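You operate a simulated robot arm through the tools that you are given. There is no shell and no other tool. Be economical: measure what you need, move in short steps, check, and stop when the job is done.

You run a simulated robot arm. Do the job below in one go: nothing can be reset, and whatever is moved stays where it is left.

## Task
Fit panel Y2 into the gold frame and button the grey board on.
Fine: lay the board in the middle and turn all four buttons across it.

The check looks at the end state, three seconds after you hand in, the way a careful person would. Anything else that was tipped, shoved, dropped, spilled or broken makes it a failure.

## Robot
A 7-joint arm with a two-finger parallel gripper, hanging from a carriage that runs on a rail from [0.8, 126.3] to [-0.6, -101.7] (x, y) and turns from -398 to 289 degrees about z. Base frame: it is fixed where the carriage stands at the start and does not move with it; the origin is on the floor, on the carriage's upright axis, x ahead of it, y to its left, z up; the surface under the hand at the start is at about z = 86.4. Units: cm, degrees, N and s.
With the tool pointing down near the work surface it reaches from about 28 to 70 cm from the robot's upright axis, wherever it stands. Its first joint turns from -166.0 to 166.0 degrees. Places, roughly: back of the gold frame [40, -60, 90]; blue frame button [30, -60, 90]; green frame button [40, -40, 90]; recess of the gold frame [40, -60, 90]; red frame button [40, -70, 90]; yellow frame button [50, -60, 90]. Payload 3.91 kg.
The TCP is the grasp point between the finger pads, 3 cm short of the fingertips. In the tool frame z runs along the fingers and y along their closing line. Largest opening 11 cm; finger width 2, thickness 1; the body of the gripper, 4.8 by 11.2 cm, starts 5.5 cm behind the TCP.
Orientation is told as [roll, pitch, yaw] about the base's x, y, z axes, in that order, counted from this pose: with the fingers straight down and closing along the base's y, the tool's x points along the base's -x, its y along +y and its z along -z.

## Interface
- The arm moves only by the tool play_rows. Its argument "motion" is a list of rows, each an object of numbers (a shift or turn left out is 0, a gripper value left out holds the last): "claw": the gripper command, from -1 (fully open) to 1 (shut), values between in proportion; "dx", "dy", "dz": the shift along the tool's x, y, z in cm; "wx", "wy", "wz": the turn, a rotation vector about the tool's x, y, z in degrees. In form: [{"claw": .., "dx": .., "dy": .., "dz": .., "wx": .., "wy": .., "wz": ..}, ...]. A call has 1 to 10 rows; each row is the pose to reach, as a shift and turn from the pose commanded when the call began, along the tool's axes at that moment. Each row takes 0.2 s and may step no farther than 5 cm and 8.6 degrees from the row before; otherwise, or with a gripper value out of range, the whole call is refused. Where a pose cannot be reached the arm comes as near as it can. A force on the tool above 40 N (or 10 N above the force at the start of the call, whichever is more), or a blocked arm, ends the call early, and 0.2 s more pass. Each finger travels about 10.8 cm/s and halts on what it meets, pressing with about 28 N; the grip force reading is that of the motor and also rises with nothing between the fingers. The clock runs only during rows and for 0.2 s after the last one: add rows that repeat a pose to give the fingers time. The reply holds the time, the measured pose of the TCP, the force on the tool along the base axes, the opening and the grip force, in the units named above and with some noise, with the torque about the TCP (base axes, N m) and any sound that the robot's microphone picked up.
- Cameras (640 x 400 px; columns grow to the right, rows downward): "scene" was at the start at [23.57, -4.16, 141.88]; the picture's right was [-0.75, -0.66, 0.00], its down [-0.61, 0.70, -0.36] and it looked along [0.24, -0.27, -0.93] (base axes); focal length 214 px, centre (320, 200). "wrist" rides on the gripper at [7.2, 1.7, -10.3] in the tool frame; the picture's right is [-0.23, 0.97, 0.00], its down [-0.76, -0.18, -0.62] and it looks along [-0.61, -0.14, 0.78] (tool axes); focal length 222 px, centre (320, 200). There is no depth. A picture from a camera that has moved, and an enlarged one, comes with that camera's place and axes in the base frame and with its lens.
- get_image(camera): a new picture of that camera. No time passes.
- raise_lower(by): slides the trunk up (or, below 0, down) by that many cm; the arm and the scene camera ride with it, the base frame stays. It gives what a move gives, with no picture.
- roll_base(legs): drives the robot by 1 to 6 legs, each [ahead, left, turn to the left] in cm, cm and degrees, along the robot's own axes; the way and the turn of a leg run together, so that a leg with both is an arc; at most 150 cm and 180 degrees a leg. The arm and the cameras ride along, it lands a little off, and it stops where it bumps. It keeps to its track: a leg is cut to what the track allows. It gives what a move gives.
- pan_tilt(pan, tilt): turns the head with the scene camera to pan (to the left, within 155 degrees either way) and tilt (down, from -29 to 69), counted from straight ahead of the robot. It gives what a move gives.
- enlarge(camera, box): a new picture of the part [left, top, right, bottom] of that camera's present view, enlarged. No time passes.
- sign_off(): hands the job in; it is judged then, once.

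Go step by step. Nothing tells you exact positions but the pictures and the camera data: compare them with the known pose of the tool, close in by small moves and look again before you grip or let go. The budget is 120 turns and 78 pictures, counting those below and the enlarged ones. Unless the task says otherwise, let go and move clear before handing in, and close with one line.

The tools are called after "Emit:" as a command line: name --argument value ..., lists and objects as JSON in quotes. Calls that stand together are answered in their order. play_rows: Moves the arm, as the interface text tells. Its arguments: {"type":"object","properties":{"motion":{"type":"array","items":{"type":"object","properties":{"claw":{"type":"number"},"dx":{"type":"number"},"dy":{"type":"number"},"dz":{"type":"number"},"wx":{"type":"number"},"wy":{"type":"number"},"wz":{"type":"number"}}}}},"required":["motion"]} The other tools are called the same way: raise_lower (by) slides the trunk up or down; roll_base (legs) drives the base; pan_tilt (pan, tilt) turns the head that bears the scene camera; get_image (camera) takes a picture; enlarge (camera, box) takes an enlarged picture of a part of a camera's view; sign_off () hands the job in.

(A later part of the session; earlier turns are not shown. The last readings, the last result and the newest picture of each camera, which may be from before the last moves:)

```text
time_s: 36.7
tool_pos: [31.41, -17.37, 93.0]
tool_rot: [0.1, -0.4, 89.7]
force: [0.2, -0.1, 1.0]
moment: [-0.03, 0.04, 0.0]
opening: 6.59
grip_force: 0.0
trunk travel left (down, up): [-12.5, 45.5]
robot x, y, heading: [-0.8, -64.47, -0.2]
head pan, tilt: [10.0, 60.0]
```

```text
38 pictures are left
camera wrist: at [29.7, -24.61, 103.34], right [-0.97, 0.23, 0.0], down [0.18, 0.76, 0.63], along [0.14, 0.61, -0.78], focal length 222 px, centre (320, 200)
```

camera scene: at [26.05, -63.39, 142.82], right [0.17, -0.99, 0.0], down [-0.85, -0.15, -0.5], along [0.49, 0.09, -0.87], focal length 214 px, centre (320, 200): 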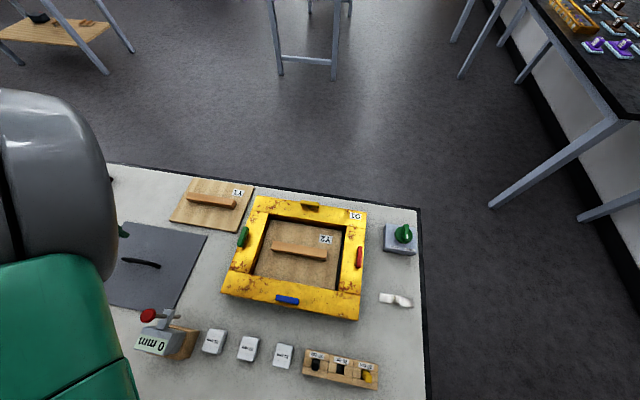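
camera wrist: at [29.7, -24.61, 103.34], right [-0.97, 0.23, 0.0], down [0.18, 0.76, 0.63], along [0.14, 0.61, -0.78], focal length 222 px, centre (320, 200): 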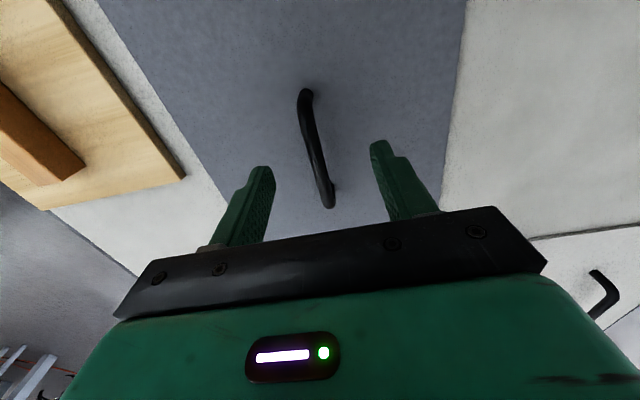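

Emit:
play_rows --motion '[{"dz": 1}, {"dz": 2.1}, {"dz": 2.1, "claw": 0.4}, {"dz": 2.1, "claw": 0.6}, {"dz": 2.1, "claw": 1}, {"dz": 2.1, "claw": 1}, {"dz": 2.1, "claw": 1}]'

Emit:
get_image --camera "wrist"

```text
time_s: 38.3
tool_pos: [31.39, -17.38, 91.14]
tool_rot: [0.1, -0.3, 89.8]
force: [0.4, -0.7, 0.6]
moment: [0.02, 0.01, -0.02]
opening: 0.89
grip_force: 27.7
trunk travel left (down, up): [-12.5, 45.5]
robot x, y, heading: [-0.42, -64.23, 0.0]
head pan, tilt: [10.0, 60.0]
```

```text
37 pictures are left
camera wrist: at [29.7, -24.59, 101.3], right [-0.97, 0.23, 0.0], down [0.18, 0.76, 0.63], along [0.14, 0.61, -0.78], focal length 222 px, centre (320, 200)
```

wrist: 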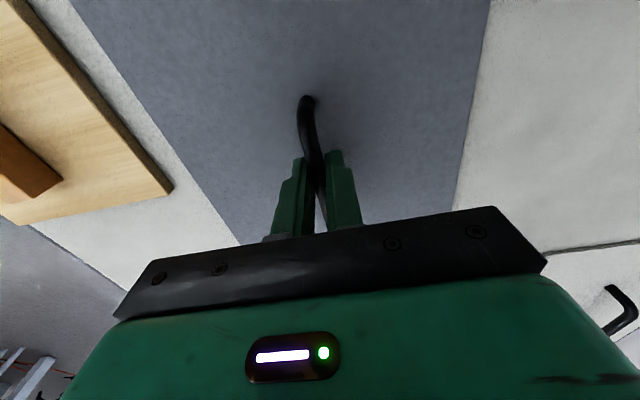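

The bar is gripped, at 0.89 cm wide. I'll lift.

Emit:
play_rows --motion '[{"dz": -1}, {"dz": -3}, {"dz": -6}, {"dz": -9}, {"dz": -12}, {"dz": -14}, {"dz": -14}]'

Emit:
get_image --camera "wrist"

```text
time_s: 39.9
tool_pos: [31.4, -17.42, 105.07]
tool_rot: [0.0, -0.3, 89.7]
force: [0.0, 0.1, -0.5]
moment: [0.04, 0.0, 0.0]
opening: 0.91
grip_force: 27.0
trunk travel left (down, up): [-12.5, 45.5]
robot x, y, heading: [-0.41, -64.21, -0.2]
head pan, tilt: [10.0, 60.0]
```

```text
36 pictures are left
camera wrist: at [29.71, -24.7, 115.27], right [-0.97, 0.23, 0.0], down [0.18, 0.76, 0.63], along [0.14, 0.61, -0.78], focal length 222 px, centre (320, 200)
```

wrist: 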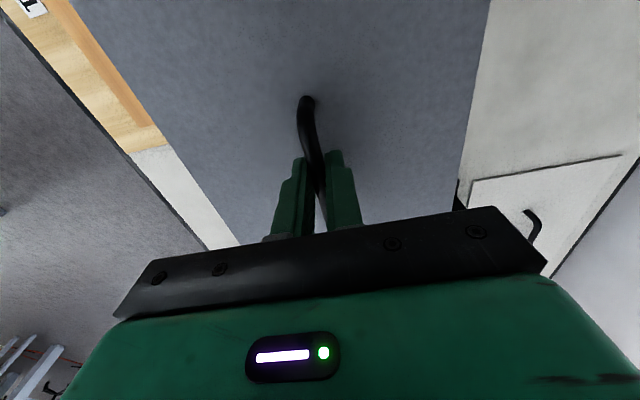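

Emit:
play_rows --motion '[{"dx": 2, "dy": -0.5}, {"dx": 6, "dy": -2}, {"dx": 10, "dy": -4}, {"dx": 14, "dy": -6}, {"dx": 18, "dy": -8}, {"dx": 22, "dy": -9.3}, {"dx": 26.5, "dy": -9.3}, {"dx": 31, "dy": -9.3}, {"dx": 35, "dy": -9.3}, {"dx": 38.5, "dy": -9.3}]'

Emit:
get_image --camera "wrist"

Emit:
get_image --camera "scene"

```text
time_s: 42.1
tool_pos: [40.56, -56.02, 104.67]
tool_rot: [0.2, -0.4, 89.8]
force: [-0.5, -0.3, -2.3]
moment: [-0.05, 0.02, -0.06]
opening: 0.9
grip_force: 28.3
trunk travel left (down, up): [-12.5, 45.5]
robot x, y, heading: [-0.14, -64.75, -0.0]
head pan, tilt: [10.0, 60.0]
```

```text
35 pictures are left
camera wrist: at [38.76, -63.31, 114.96], right [-0.97, 0.23, 0.0], down [0.18, 0.76, 0.63], along [0.14, 0.61, -0.78], focal length 222 px, centre (320, 200)
```

wrist: 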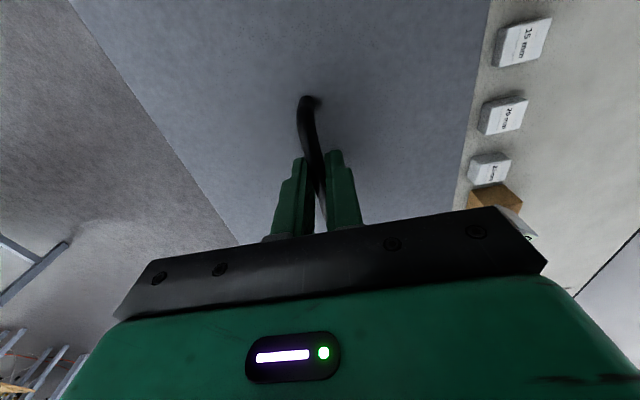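

```text
34 pictures are left
camera scene: at [26.05, -63.41, 142.81], right [0.17, -0.99, 0.0], down [-0.85, -0.15, -0.5], along [0.49, 0.09, -0.87], focal length 214 px, centre (320, 200)
```

scene: 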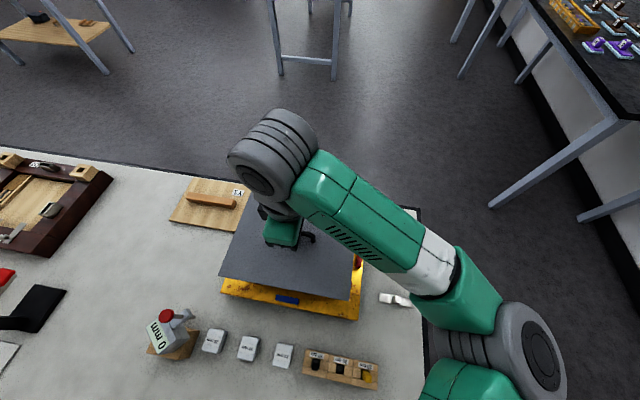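

The frame centre is about (41.0,-55.7), with pivots 23.6 apart in x and 28.6 apart in y. The board fits between the buttons and needs centring within a few millimetres. I'll lower to just above the buttons and measure the board.

Emit:
play_rows --motion '[{"dz": 2.5}, {"dz": 5.2}, {"dz": 5.2}]'

Emit:
enlarge --camera "scene" --box '[210, 180, 380, 330]'

```text
time_s: 42.9
tool_pos: [40.72, -55.79, 99.4]
tool_rot: [0.1, -0.4, 89.8]
force: [-0.1, 0.6, -1.3]
moment: [0.0, 0.02, -0.01]
opening: 0.93
grip_force: 27.7
trunk travel left (down, up): [-12.5, 45.5]
robot x, y, heading: [-0.24, -64.43, -0.1]
head pan, tilt: [10.0, 60.0]
```

```text
2.67 times, centred on (295, 255) of scene
camera zoom: at [26.04, -63.39, 142.82], right [0.17, -0.99, 0.0], down [-0.85, -0.15, -0.5], along [0.49, 0.09, -0.87], focal length 572 px, centre (387, 53)
```

zoom: 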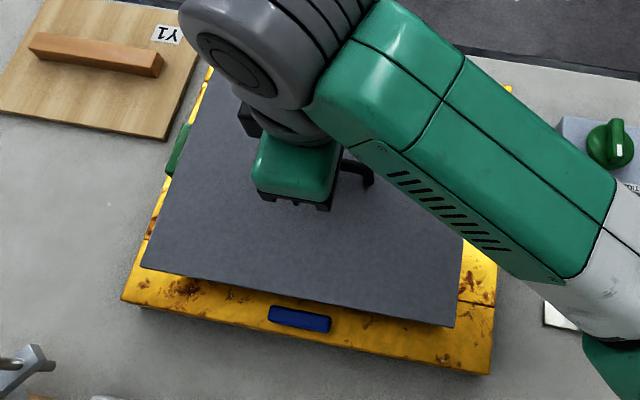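

The board's near edge is at x=30.6 and its y range is -67.7 to -42.95, so it needs +0.5 in x and -0.4 in y. I'll shift it and lower most of the way.

Emit:
play_rows --motion '[{"dx": 0.4, "dy": -0.5}, {"dx": 0.4, "dy": -0.5, "dz": 1}, {"dx": 0.4, "dy": -0.5, "dz": 2}, {"dx": 0.4, "dy": -0.5, "dz": 2.3}, {"dx": 0.4, "dy": -0.5, "dz": 2.3}]'

Emit:
enlarge --camera "scene" --box '[210, 180, 380, 330]'

Emit:
get_image --camera "wrist"

```text
time_s: 44.1
tool_pos: [41.18, -56.22, 97.16]
tool_rot: [0.1, -0.4, 89.7]
force: [-0.2, -0.5, -1.2]
moment: [0.0, 0.02, 0.03]
opening: 0.89
grip_force: 27.8
trunk travel left (down, up): [-12.5, 45.5]
robot x, y, heading: [-0.74, -64.35, -0.3]
head pan, tilt: [10.0, 60.0]
```

```text
2.67 times, centred on (295, 255) of scene
camera zoom: at [26.05, -63.39, 142.82], right [0.17, -0.99, 0.0], down [-0.85, -0.15, -0.5], along [0.49, 0.09, -0.87], focal length 572 px, centre (387, 53)
```

zoom: 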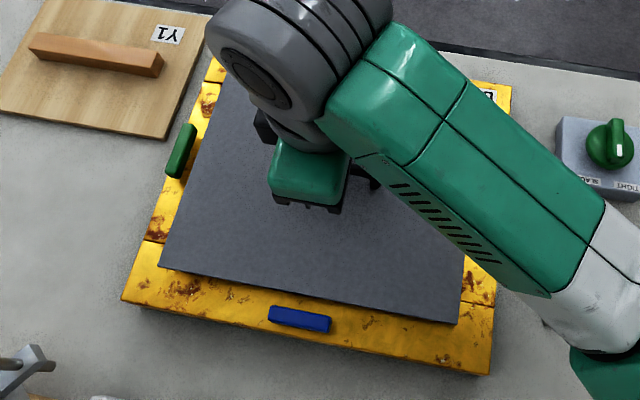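

```text
31 pictures are left
camera wrist: at [39.36, -63.54, 107.45], right [-0.97, 0.23, 0.0], down [0.18, 0.76, 0.63], along [0.14, 0.61, -0.78], focal length 222 px, centre (320, 200)
```

wrist: 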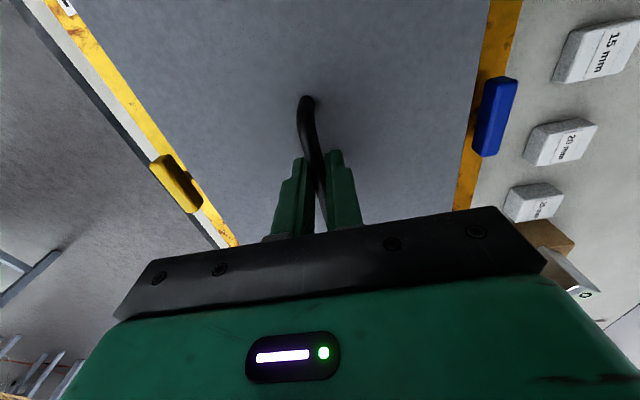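

The board is centred at (40.9,-55.77) against a target of (41.0,-55.7). I'll lower it onto the rails.

Emit:
play_rows --motion '[{"dy": -0.08, "dz": 0.4}, {"dy": -0.08, "dz": 0.8}, {"dy": -0.08, "dz": 1.0}, {"dy": -0.08, "dz": 1.2}, {"dy": -0.08, "dz": 1.2}]'

```text
time_s: 45.3
tool_pos: [41.25, -56.23, 95.97]
tool_rot: [0.1, -0.5, 89.6]
force: [-0.3, 0.3, -1.2]
moment: [-0.02, 0.0, 0.01]
opening: 0.94
grip_force: 27.9
trunk travel left (down, up): [-12.5, 45.5]
robot x, y, heading: [-0.23, -64.8, -0.2]
head pan, tilt: [10.0, 60.0]
```

Emit:
play_rows --motion '[{"dz": 0.2}, {"dz": 0.4}, {"dz": 0.6}, {"dz": 0.6}]'

Emit:
enlarge --camera "scene" --box '[210, 180, 380, 330]'

```text
time_s: 46.3
tool_pos: [41.09, -56.19, 95.5]
tool_rot: [0.0, -0.4, 89.8]
force: [-5.8, -0.2, 22.0]
moment: [-0.02, 0.08, -0.03]
opening: 0.91
grip_force: 27.8
trunk travel left (down, up): [-12.5, 45.5]
robot x, y, heading: [-0.9, -64.54, -0.1]
head pan, tilt: [10.0, 60.0]
```

```text
2.67 times, centred on (295, 255) of scene
camera zoom: at [26.06, -63.37, 142.85], right [0.17, -0.99, 0.0], down [-0.85, -0.15, -0.5], along [0.49, 0.09, -0.87], focal length 572 px, centre (387, 53)
```

zoom: 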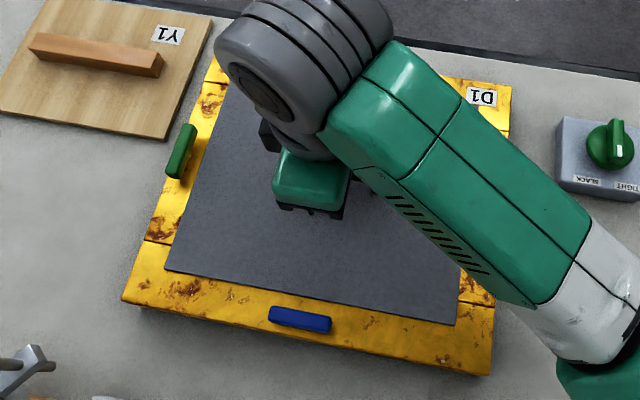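

The board rests on the rails at z≈90.8 and is well centred. I'll release, rise, and look.

Emit:
play_rows --motion '[{"dz": -0.15}, {"dz": -0.15, "claw": 0.7}, {"dz": -0.15, "claw": 0.5}, {"dz": -0.15, "claw": 0.5}, {"dz": -3}, {"dz": -7}, {"dz": -11}, {"dz": -15}, {"dz": -15, "dx": -4}, {"dz": -15, "dx": -8}]'

Emit:
play_rows --motion '[{"dx": -4}, {"dx": -8}, {"dx": -12}, {"dx": -16}, {"dx": -20}, {"dx": -24}]'

Emit:
enlarge --camera "scene" --box '[210, 180, 380, 330]'

```text
time_s: 48.5
tool_pos: [41.16, -48.37, 110.58]
tool_rot: [0.1, -0.4, 89.7]
force: [-0.3, 0.9, -0.3]
moment: [0.01, 0.0, -0.02]
opening: 2.75
grip_force: 0.0
trunk travel left (down, up): [-12.5, 45.5]
robot x, y, heading: [-0.86, -64.62, -0.2]
head pan, tilt: [10.0, 60.0]
```

```text
time_s: 49.9
tool_pos: [41.41, -24.2, 110.62]
tool_rot: [0.2, -0.5, 89.7]
force: [0.2, -0.5, -0.5]
moment: [0.04, 0.06, 0.04]
opening: 2.77
grip_force: 0.0
trunk travel left (down, up): [-12.5, 45.5]
robot x, y, heading: [-0.17, -63.9, -0.1]
head pan, tilt: [10.0, 60.0]
```

```text
2.67 times, centred on (295, 255) of scene
camera zoom: at [26.05, -63.36, 142.82], right [0.17, -0.99, 0.0], down [-0.85, -0.15, -0.5], along [0.49, 0.09, -0.87], focal length 572 px, centre (387, 53)
```

zoom: 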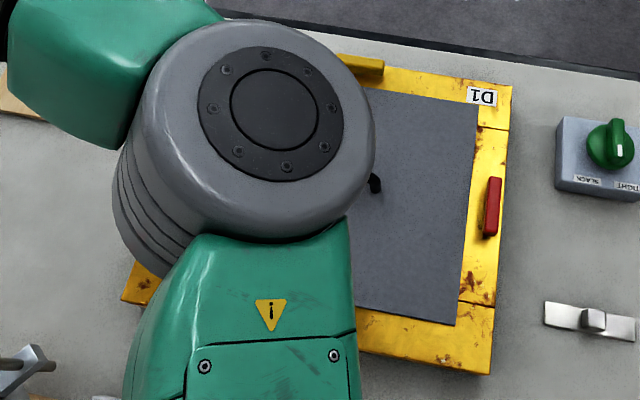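

The board is centred, with its far edge at x 50.8 and its near edge at 31.1. Next are the buttons: I'll grip each over its pivot and twist it 90°. Driving to y≈-90 first puts all four in good reach.

Emit:
roll_base --legs '[[0, -26, 0]]'

Emit:
pan_tilt --pan 55 --tilt 58

Emit:
get_image --camera "scene"

Emit:
get_image --camera "wrist"

```text
time_s: 51.8
tool_pos: [41.14, -50.14, 110.63]
tool_rot: [0.1, -0.4, 89.7]
force: [0.7, 0.1, -0.4]
moment: [-0.02, 0.03, 0.02]
opening: 2.73
grip_force: 0.1
trunk travel left (down, up): [-12.5, 45.5]
robot x, y, heading: [-0.48, -90.63, -0.3]
head pan, tilt: [10.0, 60.0]
```

```text
time_s: 52.9
tool_pos: [41.22, -49.98, 110.65]
tool_rot: [0.1, -0.4, 89.5]
force: [0.0, 0.1, -0.3]
moment: [0.0, 0.01, 0.01]
opening: 2.75
grip_force: 0.1
trunk travel left (down, up): [-12.5, 45.5]
robot x, y, heading: [-0.37, -90.76, -0.2]
head pan, tilt: [55.0, 58.0]
```

```text
28 pictures are left
camera scene: at [23.3, -84.65, 143.06], right [0.82, -0.58, 0.0], down [-0.49, -0.69, -0.53], along [0.31, 0.43, -0.85], focal length 214 px, centre (320, 200)
```

scene: 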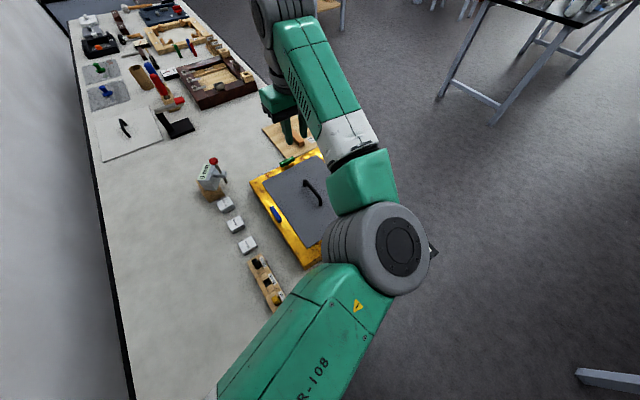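

```text
27 pictures are left
camera wrist: at [39.45, -57.35, 120.96], right [-0.97, 0.23, 0.0], down [0.18, 0.76, 0.63], along [0.14, 0.61, -0.78], focal length 222 px, centre (320, 200)
```

wrist: 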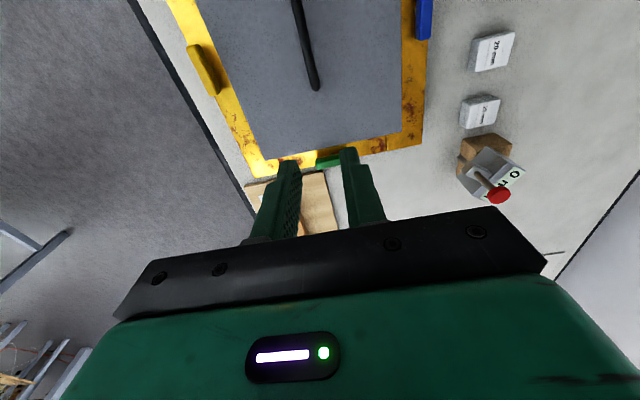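

Emit:
play_rows --motion '[{"dx": 2, "dy": 4}, {"dx": 4, "dy": 8}, {"dx": 5.7, "dy": 12}, {"dx": 5.7, "dy": 12, "dz": 4}, {"dx": 5.7, "dy": 12, "dz": 8}, {"dx": 5.7, "dy": 12, "dz": 11}]'

Emit:
get_image --camera "wrist"

Emit:
enlarge --camera "scene" --box '[240, 150, 340, 230]'

```text
time_s: 54.3
tool_pos: [29.05, -55.72, 99.76]
tool_rot: [0.2, -0.4, 89.7]
force: [0.3, -0.2, 0.3]
moment: [0.02, -0.01, -0.01]
opening: 2.78
grip_force: 0.0
trunk travel left (down, up): [-12.5, 45.5]
robot x, y, heading: [-0.47, -90.18, -0.3]
head pan, tilt: [55.0, 58.0]
```

```text
26 pictures are left
camera wrist: at [27.38, -62.93, 109.96], right [-0.97, 0.23, 0.0], down [0.18, 0.76, 0.63], along [0.14, 0.61, -0.78], focal length 222 px, centre (320, 200)
```

wrist: 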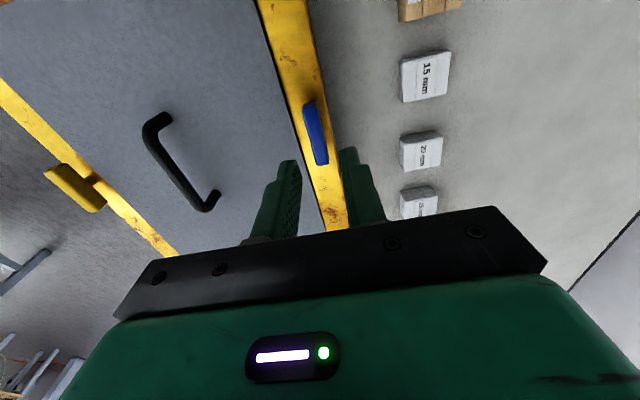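

```text
5.00 times, centred on (290, 190) of scene
camera zoom: at [23.28, -84.65, 143.06], right [0.82, -0.58, 0.0], down [-0.49, -0.69, -0.53], along [0.3, 0.43, -0.85], focal length 1072 px, centre (470, 250)
```

zoom: 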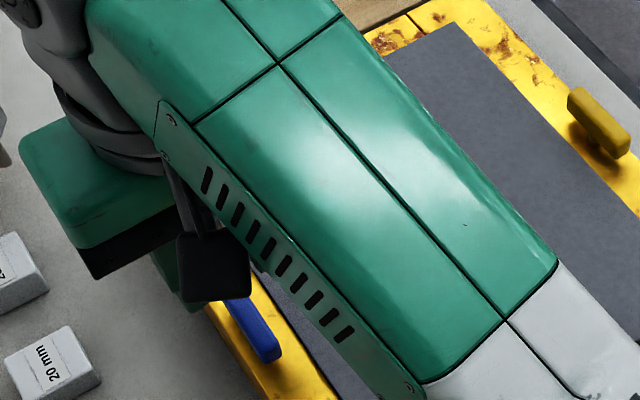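

Blue's centre is at about (29.25,-55.85). I'll descend over it and check before gripping.

Emit:
play_rows --motion '[{"dy": -0.15, "dz": 2}, {"dy": -0.15, "dz": 3.7}, {"dy": -0.15, "dz": 3.7}]'

Emit:
enlarge --camera "wrist" --box '[220, 60, 420, 260]'

```text
time_s: 55.1
tool_pos: [29.24, -55.52, 96.06]
tool_rot: [0.1, -0.4, 89.7]
force: [-0.4, 0.4, -0.2]
moment: [0.02, 0.01, 0.0]
opening: 2.73
grip_force: 0.1
trunk travel left (down, up): [-12.5, 45.5]
robot x, y, heading: [-0.41, -90.19, -0.1]
head pan, tilt: [55.0, 58.0]
```

```text
2.00 times, centred on (320, 160) of wrist
camera zoom: at [27.54, -62.86, 106.25], right [-0.97, 0.23, 0.0], down [0.18, 0.76, 0.63], along [0.14, 0.61, -0.78], focal length 444 px, centre (320, 280)
```

zoom: 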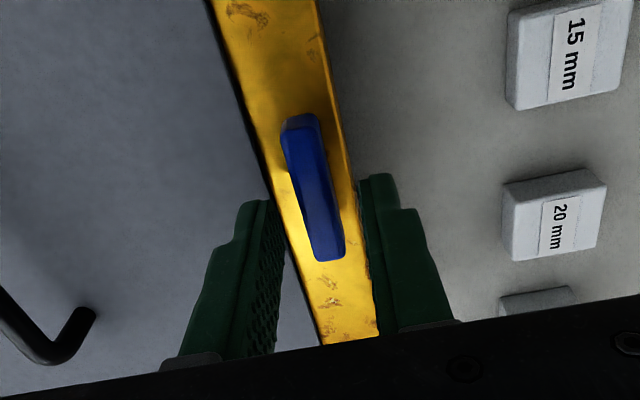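

Emit:
play_rows --motion '[{"dx": 0.1, "dz": 0.6}, {"dx": 0.1, "dz": 1.2}, {"dx": 0.1, "dz": 1.2, "claw": 0.7}, {"dx": 0.1, "dz": 1.2, "claw": 1}, {"dx": 0.1, "dz": 1.2, "claw": 1}]'

Emit:
enlarge --camera "wrist" --box '[220, 60, 420, 260]'

```text
time_s: 56.3
tool_pos: [29.45, -55.68, 94.8]
tool_rot: [0.0, -0.5, 89.7]
force: [2.5, 1.0, -3.6]
moment: [0.22, -0.18, -0.02]
opening: 1.19
grip_force: 44.6
trunk travel left (down, up): [-12.5, 45.5]
robot x, y, heading: [-0.56, -90.35, -0.1]
head pan, tilt: [55.0, 58.0]
```

```text
2.00 times, centred on (320, 160) of wrist
camera zoom: at [27.6, -62.99, 105.02], right [-0.97, 0.23, 0.0], down [0.18, 0.76, 0.63], along [0.14, 0.61, -0.78], focal length 444 px, centre (320, 280)
```

zoom: 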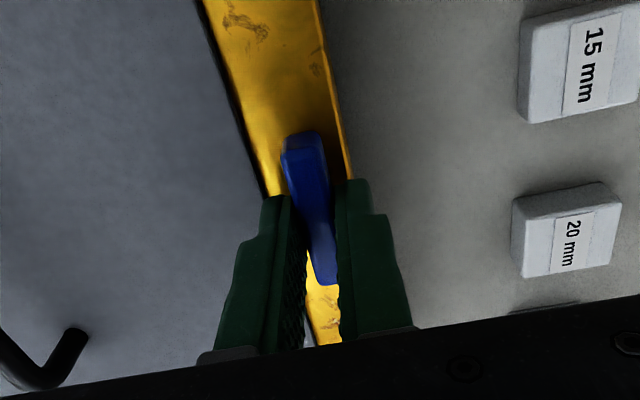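

Blue is gripped with little force. I'll twist it 90° toward yaw 0, watching the force.

Emit:
play_rows --motion '[{"wz": 8}, {"wz": 16}, {"wz": 24}, {"wz": 32}, {"wz": 40}, {"wz": 45}]'

```text
time_s: 57.7
tool_pos: [29.37, -55.58, 94.71]
tool_rot: [0.3, -0.2, 44.7]
force: [3.2, 3.2, 3.8]
moment: [0.05, -0.51, 1.95]
opening: 3.47
grip_force: 44.8
trunk travel left (down, up): [-12.5, 45.5]
robot x, y, heading: [-0.53, -90.11, -0.2]
head pan, tilt: [55.0, 58.0]
```

Emit:
get_image --camera "wrist"

```text
22 pictures are left
camera wrist: at [23.0, -59.58, 105.12], right [-0.52, 0.85, 0.01], down [0.67, 0.4, 0.63], along [0.53, 0.33, -0.78], focal length 222 px, centre (320, 200)
```

wrist: 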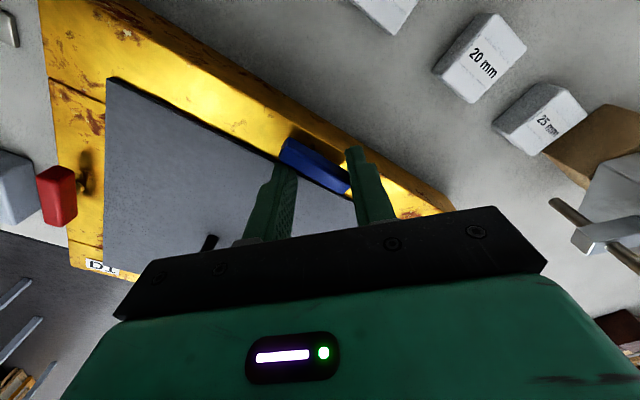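

The fingers slid while the button stayed put, so it resists this turn. I'll back out and look at the button and at the SLACK/TIGHT knob.

Emit:
play_rows --motion '[{"wz": -8}, {"wz": -16}, {"wz": -24}, {"wz": -32}, {"wz": -40}, {"wz": -45}, {"wz": -45, "claw": 0.4}, {"wz": -45, "claw": 0.4, "dz": -2}, {"wz": -45, "claw": 0.4, "dz": -6}]'

Emit:
pan_tilt --pan 30 --tilt 60

Emit:
get_image --camera "scene"

Emit:
get_image --camera "wrist"

```text
time_s: 59.7
tool_pos: [29.35, -55.73, 100.88]
tool_rot: [0.1, -0.4, 89.7]
force: [0.0, 0.6, 0.0]
moment: [-0.02, -0.01, -0.01]
opening: 3.29
grip_force: 0.1
trunk travel left (down, up): [-12.5, 45.5]
robot x, y, heading: [-0.82, -90.04, -0.3]
head pan, tilt: [55.0, 58.0]
```

```text
time_s: 60.6
tool_pos: [29.38, -55.71, 100.77]
tool_rot: [0.1, -0.3, 89.7]
force: [0.5, 0.0, -0.3]
moment: [-0.01, 0.0, 0.0]
opening: 3.32
grip_force: 0.1
trunk travel left (down, up): [-12.5, 45.5]
robot x, y, heading: [-0.4, -90.17, -0.0]
head pan, tilt: [30.0, 60.0]
```

```text
21 pictures are left
camera scene: at [25.11, -86.96, 142.82], right [0.5, -0.87, 0.0], down [-0.75, -0.43, -0.5], along [0.43, 0.25, -0.87], focal length 214 px, centre (320, 200)
```

scene: 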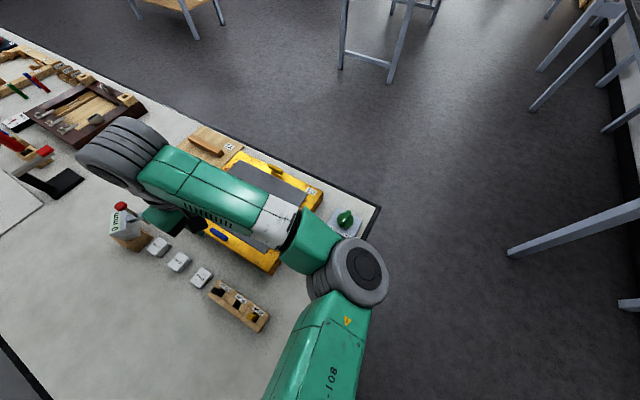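

```text
20 pictures are left
camera wrist: at [27.55, -63.04, 111.06], right [-0.97, 0.23, 0.0], down [0.18, 0.76, 0.63], along [0.14, 0.61, -0.78], focal length 222 px, centre (320, 200)
```

wrist: 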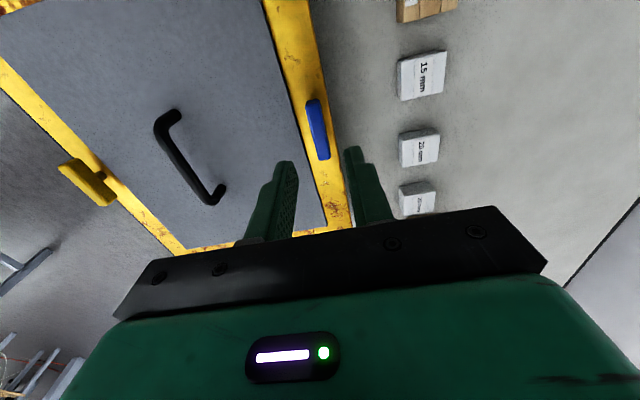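

Emit:
enlarge --camera "scene" --box '[310, 185, 380, 245]'

```text
6.67 times, centred on (345, 215) of scene
camera zoom: at [25.11, -86.96, 142.82], right [0.5, -0.87, 0.0], down [-0.75, -0.43, -0.5], along [0.43, 0.25, -0.87], focal length 1430 px, centre (153, 100)
```

zoom: 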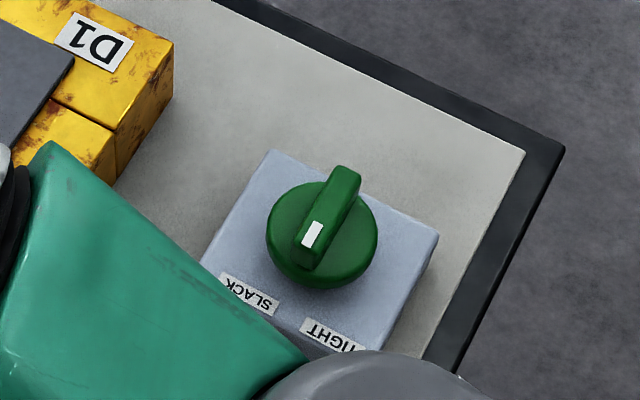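

The knob sits neutral between its marks, so I'll leave it alone. The button may simply turn only the other way, so I'll grip again and try a small counter-clockwise twist.

Emit:
play_rows --motion '[{"dz": 3}, {"dz": 6.1}, {"dz": 6.1, "claw": 0.7}, {"dz": 6.1, "claw": 1}, {"dz": 6.1, "claw": 1}]'

Emit:
play_rows --motion '[{"wz": -8}, {"wz": -16}, {"wz": -16}]'

```text
time_s: 61.8
tool_pos: [29.3, -55.68, 94.69]
tool_rot: [0.0, -0.4, 89.8]
force: [-0.8, 0.3, -2.1]
moment: [0.34, -0.14, -0.02]
opening: 1.16
grip_force: 45.1
trunk travel left (down, up): [-12.5, 45.5]
robot x, y, heading: [-0.57, -90.28, 0.1]
head pan, tilt: [30.0, 60.0]
```

```text
time_s: 62.6
tool_pos: [29.35, -55.66, 94.63]
tool_rot: [0.0, -0.3, 105.8]
force: [0.8, 2.6, -3.6]
moment: [-0.17, -0.07, -0.01]
opening: 1.18
grip_force: 45.4
trunk travel left (down, up): [-12.5, 45.5]
robot x, y, heading: [-0.46, -90.07, -0.1]
head pan, tilt: [30.0, 60.0]
```

It turns freely this way. I'll carry on to a full quarter turn.

Emit:
play_rows --motion '[{"wz": -8.3}, {"wz": -16.6}, {"wz": -24.9}, {"wz": -33.2}, {"wz": -41.5}, {"wz": -49.8}, {"wz": -58.1}, {"wz": -66.4}, {"wz": -74}, {"wz": -74}]'

Emit:
get_image --camera "wrist"

```text
time_s: 64.8
tool_pos: [29.09, -55.81, 94.6]
tool_rot: [-0.3, -0.1, 179.8]
force: [-12.7, -12.5, 21.8]
moment: [-0.75, 0.8, -0.18]
opening: 1.21
grip_force: 45.1
trunk travel left (down, up): [-12.5, 45.5]
robot x, y, heading: [-0.36, -90.5, 0.2]
head pan, tilt: [30.0, 60.0]
```

```text
18 pictures are left
camera wrist: at [36.37, -57.64, 104.94], right [-0.23, -0.97, 0.0], down [-0.76, 0.18, 0.63], along [-0.61, 0.15, -0.78], focal length 222 px, centre (320, 200)
```

wrist: 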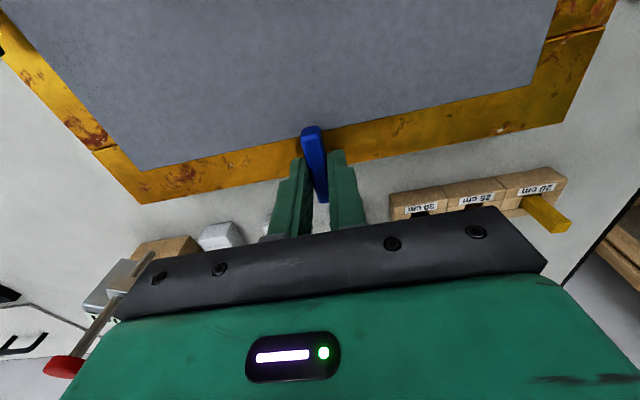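

Blue is across the board and the turn was clean. I'll release, rise, and spin back to yaw 0 on the way to red at about (41.05,-70.05).

Emit:
play_rows --motion '[{"claw": 0.4}, {"claw": 0.4}, {"dz": -3}, {"dz": -7}, {"dz": -10}, {"dz": -10, "wz": 8.5}, {"dz": -10, "wz": 17}, {"dz": -10, "wz": 25.5}, {"dz": -10, "wz": 34}, {"dz": -10, "wz": 42}]'

Emit:
play_rows --motion '[{"wz": 8.5}, {"wz": 17}, {"wz": 25.5}, {"wz": 34}, {"wz": 42.5}, {"wz": 51}, {"wz": 59.5}, {"wz": 68}]'

Emit:
play_rows --motion '[{"wz": 8.5}, {"wz": 17}, {"wz": 25.5}, {"wz": 34}, {"wz": 42.5}, {"wz": 51}, {"wz": 59.5}, {"wz": 68}, {"wz": 70}]'

```text
time_s: 67.0
tool_pos: [29.3, -55.73, 104.63]
tool_rot: [-0.2, -0.3, 137.6]
force: [-0.1, -0.3, 0.2]
moment: [-0.01, 0.04, 0.0]
opening: 3.28
grip_force: 0.0
trunk travel left (down, up): [-12.5, 45.5]
robot x, y, heading: [-0.78, -90.2, 0.1]
head pan, tilt: [30.0, 60.0]
```

```text
time_s: 68.8
tool_pos: [29.34, -55.74, 104.76]
tool_rot: [0.2, -0.2, 69.6]
force: [0.5, -0.7, 0.4]
moment: [0.02, 0.0, 0.0]
opening: 3.31
grip_force: 0.0
trunk travel left (down, up): [-12.5, 45.5]
robot x, y, heading: [-0.32, -90.54, -0.1]
head pan, tilt: [30.0, 60.0]
```

```text
time_s: 70.8
tool_pos: [29.33, -55.72, 104.66]
tool_rot: [0.4, 0.1, -0.4]
force: [-0.1, 0.4, -0.2]
moment: [-0.04, 0.0, -0.01]
opening: 3.32
grip_force: 0.2
trunk travel left (down, up): [-12.5, 45.5]
robot x, y, heading: [-0.73, -90.43, -0.0]
head pan, tilt: [30.0, 60.0]
```

Emit:
play_rows --motion '[{"dx": -2.9, "dy": -3.6}, {"dx": -5.9, "dy": -7.2}, {"dx": -8.9, "dy": -10.8}, {"dx": -11.8, "dy": -14.35}, {"dx": -11.8, "dy": -14.35, "dz": 4}, {"dx": -11.8, "dy": -14.35, "dz": 7}]'

Emit:
enlarge --camera "wrist" --box '[220, 60, 420, 260]'

```text
time_s: 72.2
tool_pos: [41.16, -70.04, 97.49]
tool_rot: [0.4, 0.1, -0.3]
force: [0.0, 0.1, 0.4]
moment: [-0.01, 0.03, 0.03]
opening: 3.31
grip_force: 0.2
trunk travel left (down, up): [-12.5, 45.5]
robot x, y, heading: [-0.39, -90.16, -0.2]
head pan, tilt: [30.0, 60.0]
```

```text
2.00 times, centred on (320, 160) of wrist
camera zoom: at [33.78, -68.4, 107.82], right [0.23, 0.97, 0.01], down [0.76, -0.19, 0.62], along [0.6, -0.14, -0.78], focal length 444 px, centre (320, 280)
```

zoom: 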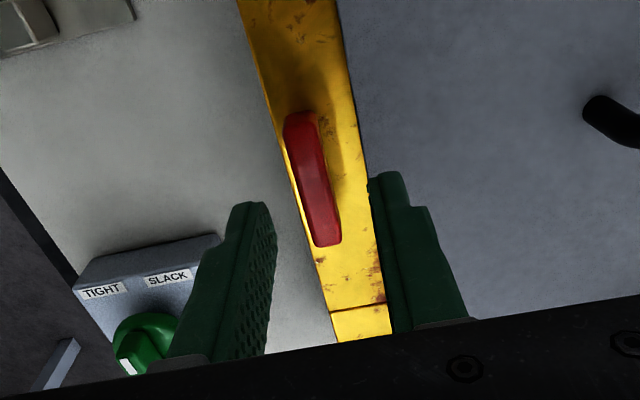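

Emit:
play_rows --motion '[{"dy": -0.2, "dz": 1.5}, {"dy": -0.2, "dz": 2.8}, {"dy": -0.2, "dz": 2.8, "claw": 0.7}, {"dy": -0.2, "dz": 2.8, "claw": 1}, {"dy": -0.2, "dz": 2.8, "claw": 1}]'

Emit:
play_rows --motion '[{"wz": -8}, {"wz": -14}, {"wz": -14}]'

```text
time_s: 73.4
tool_pos: [41.04, -70.19, 94.7]
tool_rot: [0.4, 0.0, -0.4]
force: [0.2, 1.5, -1.7]
moment: [-0.54, -0.01, 0.04]
opening: 1.18
grip_force: 45.4
trunk travel left (down, up): [-12.5, 45.5]
robot x, y, heading: [-0.81, -90.02, -0.2]
head pan, tilt: [30.0, 60.0]
```

```text
time_s: 74.2
tool_pos: [41.12, -70.4, 94.69]
tool_rot: [0.3, 0.0, 13.8]
force: [5.1, 2.0, -12.9]
moment: [-0.76, 0.95, 0.02]
opening: 1.19
grip_force: 44.6
trunk travel left (down, up): [-12.5, 45.5]
robot x, y, heading: [-0.9, -90.35, -0.0]
head pan, tilt: [30.0, 60.0]
```

Red turns freely counter-clockwise too. I'll complete it.

Emit:
play_rows --motion '[{"wz": -8.5}, {"wz": -17}, {"wz": -25.5}, {"wz": -34}, {"wz": -42.5}, {"wz": -51}, {"wz": -59.5}, {"wz": -68}, {"wz": -76}, {"wz": -76}]'

Emit:
get_image --camera "wrist"

```text
time_s: 76.4
tool_pos: [41.05, -70.16, 94.77]
tool_rot: [0.1, -0.3, 89.7]
force: [13.2, 3.4, -33.0]
moment: [0.04, -0.42, -0.16]
opening: 1.21
grip_force: 45.1
trunk travel left (down, up): [-12.5, 45.5]
robot x, y, heading: [-0.31, -90.22, -0.0]
head pan, tilt: [30.0, 60.0]
```

```text
16 pictures are left
camera wrist: at [39.32, -77.59, 105.0], right [-0.97, 0.23, 0.0], down [0.18, 0.76, 0.63], along [0.14, 0.61, -0.78], focal length 222 px, centre (320, 200)
```

wrist: 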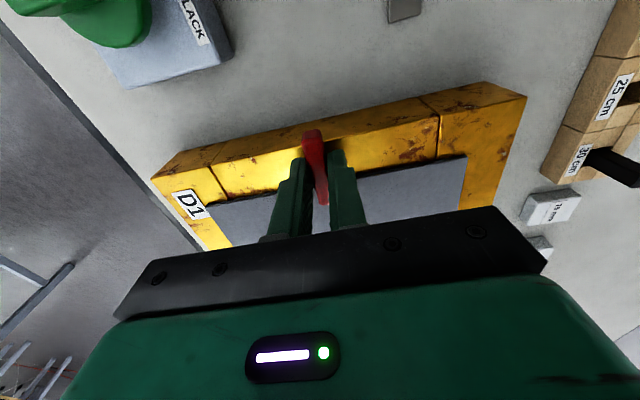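

Red is across. I'll release, rise, and move to green at about (41.1,-41.3), turning back to yaw 0.

Emit:
play_rows --motion '[{"claw": 0.4}, {"claw": 0.4}, {"dz": -3}, {"dz": -7}, {"dz": -10}, {"dz": -10, "dx": -3, "wz": 8.5}, {"dz": -10, "dx": -7, "wz": 17}, {"dz": -10, "dx": -11, "wz": 25.5}, {"dz": -10, "dx": -15, "wz": 34}, {"dz": -10, "dx": -19, "wz": 42.5}]'

Emit:
play_rows --motion '[{"wz": 8.5}, {"wz": 17}, {"wz": 25.5}, {"wz": 34}, {"wz": 42.5}, {"wz": 47.2}]'

```text
time_s: 78.6
tool_pos: [41.23, -51.1, 104.9]
tool_rot: [0.3, -0.1, 47.1]
force: [0.2, -0.1, -0.5]
moment: [-0.03, 0.01, -0.03]
opening: 3.33
grip_force: 0.0
trunk travel left (down, up): [-12.5, 45.5]
robot x, y, heading: [-0.33, -90.03, -0.0]
head pan, tilt: [30.0, 60.0]
```

```text
time_s: 80.0
tool_pos: [41.04, -51.36, 104.81]
tool_rot: [0.4, 0.1, -0.1]
force: [-0.4, -0.8, 0.1]
moment: [0.03, -0.01, 0.0]
opening: 3.32
grip_force: 0.1
trunk travel left (down, up): [-12.5, 45.5]
robot x, y, heading: [-0.49, -90.62, 0.1]
head pan, tilt: [30.0, 60.0]
```

Emit:
play_rows --motion '[{"dy": 3.3}, {"dy": 6.6}, {"dy": 9.9}, {"dy": 9.9, "dz": 4}, {"dy": 9.9, "dz": 7}]'

Emit:
enlarge --camera "wrist" --box '[220, 60, 420, 260]'

```text
time_s: 81.2
tool_pos: [41.05, -41.39, 97.71]
tool_rot: [0.4, 0.2, 0.0]
force: [-0.2, 0.2, 0.2]
moment: [0.05, 0.01, 0.0]
opening: 3.3
grip_force: 0.1
trunk travel left (down, up): [-12.5, 45.5]
robot x, y, heading: [-0.66, -90.23, -0.3]
head pan, tilt: [30.0, 60.0]
```

```text
2.00 times, centred on (320, 160) of wrist
camera zoom: at [33.81, -39.78, 108.21], right [0.23, 0.97, 0.01], down [0.76, -0.18, 0.62], along [0.61, -0.14, -0.78], focal length 444 px, centre (320, 280)
```

zoom: 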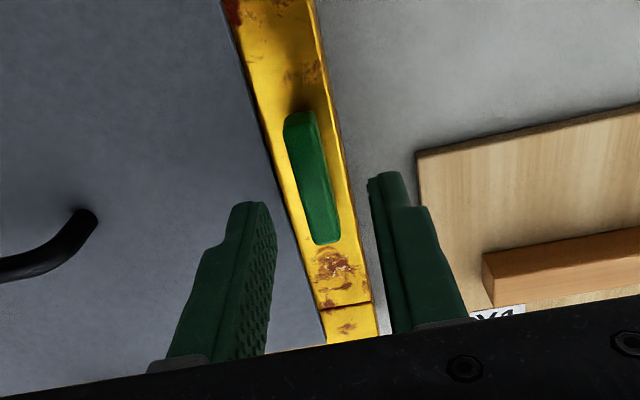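

Green looks just as red did, so I'll repeat the same grip and test twist.

Emit:
play_rows --motion '[{"dy": -0.15, "dz": 1.5}, {"dy": -0.15, "dz": 3.0}, {"dy": -0.15, "dz": 3.0, "claw": 0.7}, {"dy": -0.15, "dz": 3.0, "claw": 1}, {"dy": -0.15, "dz": 3.0, "claw": 1}]'

Emit:
play_rows --motion '[{"wz": -8}, {"wz": -14}, {"wz": -14}]'

```text
time_s: 82.4
tool_pos: [41.18, -41.66, 94.99]
tool_rot: [0.3, 0.1, -0.1]
force: [-0.6, -6.4, 4.7]
moment: [-0.57, 0.34, -0.05]
opening: 1.18
grip_force: 45.2
trunk travel left (down, up): [-12.5, 45.5]
robot x, y, heading: [-0.44, -90.11, 0.2]
head pan, tilt: [30.0, 60.0]
```

```text
time_s: 83.2
tool_pos: [41.05, -41.66, 94.88]
tool_rot: [0.3, 0.0, 14.1]
force: [0.1, -10.0, 8.0]
moment: [-0.89, 1.17, 0.0]
opening: 1.21
grip_force: 44.9
trunk travel left (down, up): [-12.5, 45.5]
robot x, y, heading: [-0.81, -90.11, -0.1]
head pan, tilt: [30.0, 60.0]
```

Emit:
play_rows --motion '[{"wz": -8.5, "dy": -0.1}, {"wz": -17, "dy": -0.1}, {"wz": -25.5, "dy": -0.1}, {"wz": -34, "dy": -0.1}, {"wz": -42.5, "dy": -0.1}, {"wz": -51, "dy": -0.1}, {"wz": -59.5, "dy": -0.1}, {"wz": -68, "dy": -0.1}, {"wz": -76, "dy": -0.1}, {"wz": -76, "dy": -0.1}]'

Emit:
get_image --camera "wrist"

```text
time_s: 85.4
tool_pos: [41.14, -41.8, 94.98]
tool_rot: [0.1, -0.3, 90.1]
force: [5.8, -4.4, -6.1]
moment: [-0.73, -0.3, -0.41]
opening: 1.18
grip_force: 44.9
trunk travel left (down, up): [-12.5, 45.5]
robot x, y, heading: [-0.76, -90.32, 0.2]
head pan, tilt: [30.0, 60.0]
```

```text
14 pictures are left
camera wrist: at [39.53, -49.09, 105.17], right [-0.97, 0.23, 0.0], down [0.18, 0.76, 0.63], along [0.14, 0.61, -0.78], focal length 222 px, centre (320, 200)
```

wrist: 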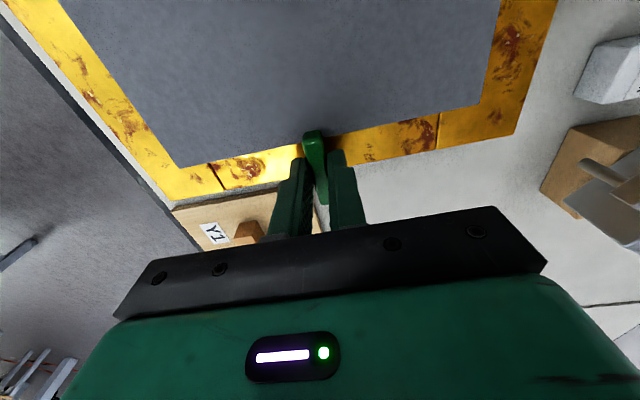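

Green is across. Last is yellow at about (52.8,-55.8). I'll rise and spin to yaw -90 so that a counter-clockwise turn stays within the wrist's range.

Emit:
play_rows --motion '[{"claw": 0.4}, {"claw": 0.4}, {"dz": -3}, {"dz": -7}, {"dz": -10}, {"dz": -10, "dx": 3, "dy": -2.5, "wz": 8.5}, {"dz": -10, "dx": 6, "dy": -5, "wz": 17}, {"dz": -10, "dx": 9, "dy": -7.5, "wz": 25.5}, {"dz": -10, "dx": 12, "dy": -10, "wz": 34}, {"dz": -10, "dx": 14, "dy": -11.7, "wz": 42.5}]'

Emit:
play_rows --motion '[{"wz": 8.5}, {"wz": 17}, {"wz": 25.5}, {"wz": 34}, {"wz": 42.5}, {"wz": 51}, {"wz": 59.5}, {"wz": 68}]'

Emit:
play_rows --motion '[{"wz": 8.5}, {"wz": 17}, {"wz": 25.5}, {"wz": 34}, {"wz": 42.5}, {"wz": 51}, {"wz": 59.5}, {"wz": 68}, {"wz": 69.5}]'

```text
time_s: 87.6
tool_pos: [52.79, -55.73, 104.97]
tool_rot: [0.4, -0.2, 47.4]
force: [0.2, -0.3, -0.4]
moment: [-0.04, 0.01, 0.0]
opening: 3.28
grip_force: 0.0
trunk travel left (down, up): [-12.5, 45.5]
robot x, y, heading: [-0.29, -90.36, -0.0]
head pan, tilt: [30.0, 60.0]
```

```text
time_s: 89.4
tool_pos: [52.88, -55.56, 104.72]
tool_rot: [0.4, 0.2, -20.5]
force: [0.6, 0.3, -0.2]
moment: [0.0, 0.02, 0.0]
opening: 3.31
grip_force: 0.1
trunk travel left (down, up): [-12.5, 45.5]
robot x, y, heading: [-0.37, -90.33, -0.1]
head pan, tilt: [30.0, 60.0]
```

```text
time_s: 91.4
tool_pos: [52.84, -55.74, 104.86]
tool_rot: [-0.1, 0.4, -90.1]
force: [-1.5, 0.3, -0.3]
moment: [0.0, 0.0, -0.01]
opening: 3.29
grip_force: 0.0
trunk travel left (down, up): [-12.5, 45.5]
robot x, y, heading: [-0.71, -90.5, -0.3]
head pan, tilt: [30.0, 60.0]
```

Emit:
play_rows --motion '[{"dz": 4}, {"dz": 7.2}, {"dz": 7.2}]'

Emit:
enlarge --camera "wrist" --box '[220, 60, 420, 260]'

```text
time_s: 92.2
tool_pos: [52.81, -55.67, 97.67]
tool_rot: [-0.1, 0.3, -90.0]
force: [-0.3, 0.2, -0.4]
moment: [-0.02, -0.03, 0.02]
opening: 3.29
grip_force: 0.1
trunk travel left (down, up): [-12.5, 45.5]
robot x, y, heading: [-0.58, -90.12, -0.2]
head pan, tilt: [30.0, 60.0]
```

```text
2.00 times, centred on (320, 160) of wrist
camera zoom: at [54.39, -48.51, 107.94], right [0.97, -0.23, 0.0], down [-0.18, -0.77, 0.62], along [-0.14, -0.6, -0.79], focal length 444 px, centre (320, 280)
```

zoom: 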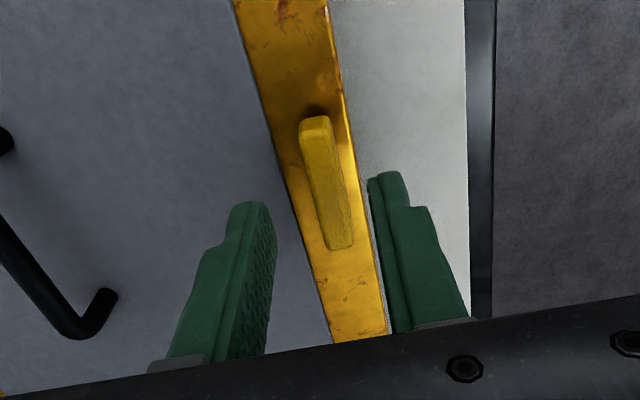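

Emit:
play_rows --motion '[{"dy": 0.3, "dz": 1.5}, {"dy": 0.3, "dz": 2.9}, {"dy": 0.3, "dz": 2.9, "claw": 0.7}, {"dy": 0.3, "dz": 2.9, "claw": 1}, {"dy": 0.3, "dz": 2.9, "claw": 1}]'

Emit:
play_rows --motion '[{"wz": -8}, {"wz": -14}, {"wz": -14}]'

```text
time_s: 93.4
tool_pos: [53.05, -55.62, 94.74]
tool_rot: [-0.3, 0.4, -89.9]
force: [-10.0, -2.5, 8.4]
moment: [-0.35, -0.06, -0.02]
opening: 1.2
grip_force: 44.5
trunk travel left (down, up): [-12.5, 45.5]
robot x, y, heading: [-0.32, -90.3, 0.1]
head pan, tilt: [30.0, 60.0]
```

```text
time_s: 94.2
tool_pos: [52.83, -55.59, 94.74]
tool_rot: [-0.3, 0.4, -75.8]
force: [-23.5, -6.3, 22.5]
moment: [-1.14, 0.05, -0.1]
opening: 1.17
grip_force: 44.4
trunk travel left (down, up): [-12.5, 45.5]
robot x, y, heading: [-0.5, -90.13, -0.2]
head pan, tilt: [30.0, 60.0]
```

It turns freely. The side force says I'm about 0.2 too far in +x, so I'll ease back while finishing the turn.

Emit:
play_rows --motion '[{"dy": -0.25}, {"wz": -8.5, "dy": -0.25}, {"wz": -17, "dy": -0.25}, {"wz": -25.5, "dy": -0.25}, {"wz": -34, "dy": -0.25}, {"wz": -42.5, "dy": -0.25}, {"wz": -51, "dy": -0.25}, {"wz": -59.5, "dy": -0.25}, {"wz": -68, "dy": -0.25}, {"wz": -75.8, "dy": -0.25}]'

Emit:
get_image --camera "wrist"

```text
time_s: 96.4
tool_pos: [52.53, -56.06, 94.56]
tool_rot: [0.2, 0.3, -0.1]
force: [-19.4, -17.2, 22.8]
moment: [-0.89, 0.34, -0.07]
opening: 1.17
grip_force: 44.8
trunk travel left (down, up): [-12.5, 45.5]
robot x, y, heading: [-0.28, -90.19, -0.2]
head pan, tilt: [30.0, 60.0]
```

```text
12 pictures are left
camera wrist: at [45.48, -54.35, 104.87], right [0.23, 0.97, 0.0], down [0.76, -0.18, 0.62], along [0.6, -0.14, -0.79], focal length 222 px, centre (320, 200)
```

wrist: 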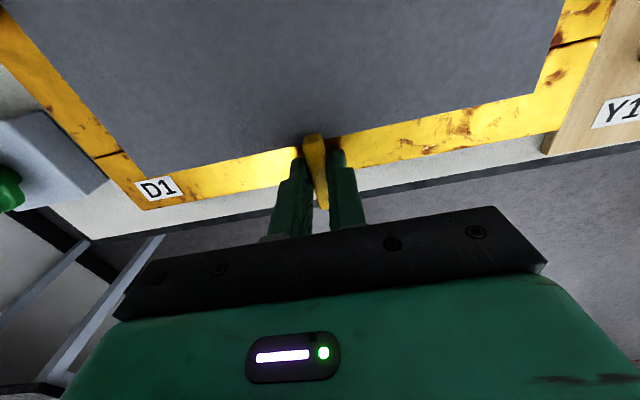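

Yellow is across. I'll release, rise well clear, and swing the arm away for a full check.

Emit:
play_rows --motion '[{"claw": 0.4}, {"claw": 0.4}, {"dz": -3}, {"dz": -7}, {"dz": -11}, {"dz": -15}, {"dz": -19}, {"dz": -22}]'

Emit:
play_rows --motion '[{"dy": -4}, {"dy": -8}, {"dy": -12}, {"dy": -16}, {"dy": -20}, {"dy": -24}, {"dy": -28}, {"dy": -32}]'

Emit:
get_image --camera "scene"

```text
time_s: 98.2
tool_pos: [52.9, -55.88, 116.89]
tool_rot: [0.4, 0.1, -0.3]
force: [-0.4, -0.6, 0.8]
moment: [-0.02, -0.01, 0.02]
opening: 3.32
grip_force: 0.1
trunk travel left (down, up): [-12.5, 45.5]
robot x, y, heading: [-0.28, -90.45, -0.1]
head pan, tilt: [30.0, 60.0]
```

```text
time_s: 100.0
tool_pos: [52.77, -87.98, 116.5]
tool_rot: [0.4, 0.0, 0.0]
force: [0.9, -0.1, -0.2]
moment: [0.02, 0.03, 0.01]
opening: 3.29
grip_force: 0.0
trunk travel left (down, up): [-12.5, 45.5]
robot x, y, heading: [-0.22, -90.02, -0.1]
head pan, tilt: [30.0, 60.0]
```

```text
11 pictures are left
camera scene: at [25.11, -86.97, 142.82], right [0.5, -0.87, 0.0], down [-0.75, -0.43, -0.5], along [0.43, 0.25, -0.87], focal length 214 px, centre (320, 200)
```

scene: 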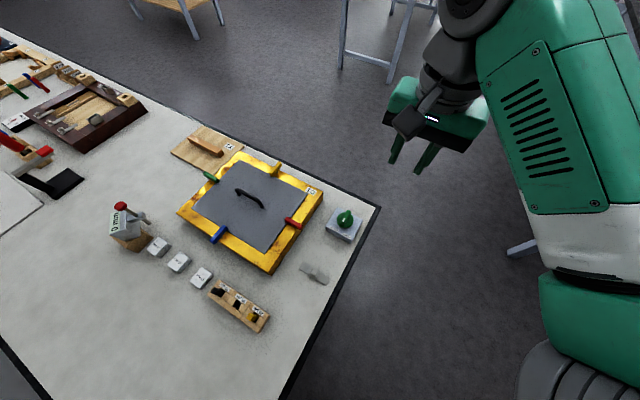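

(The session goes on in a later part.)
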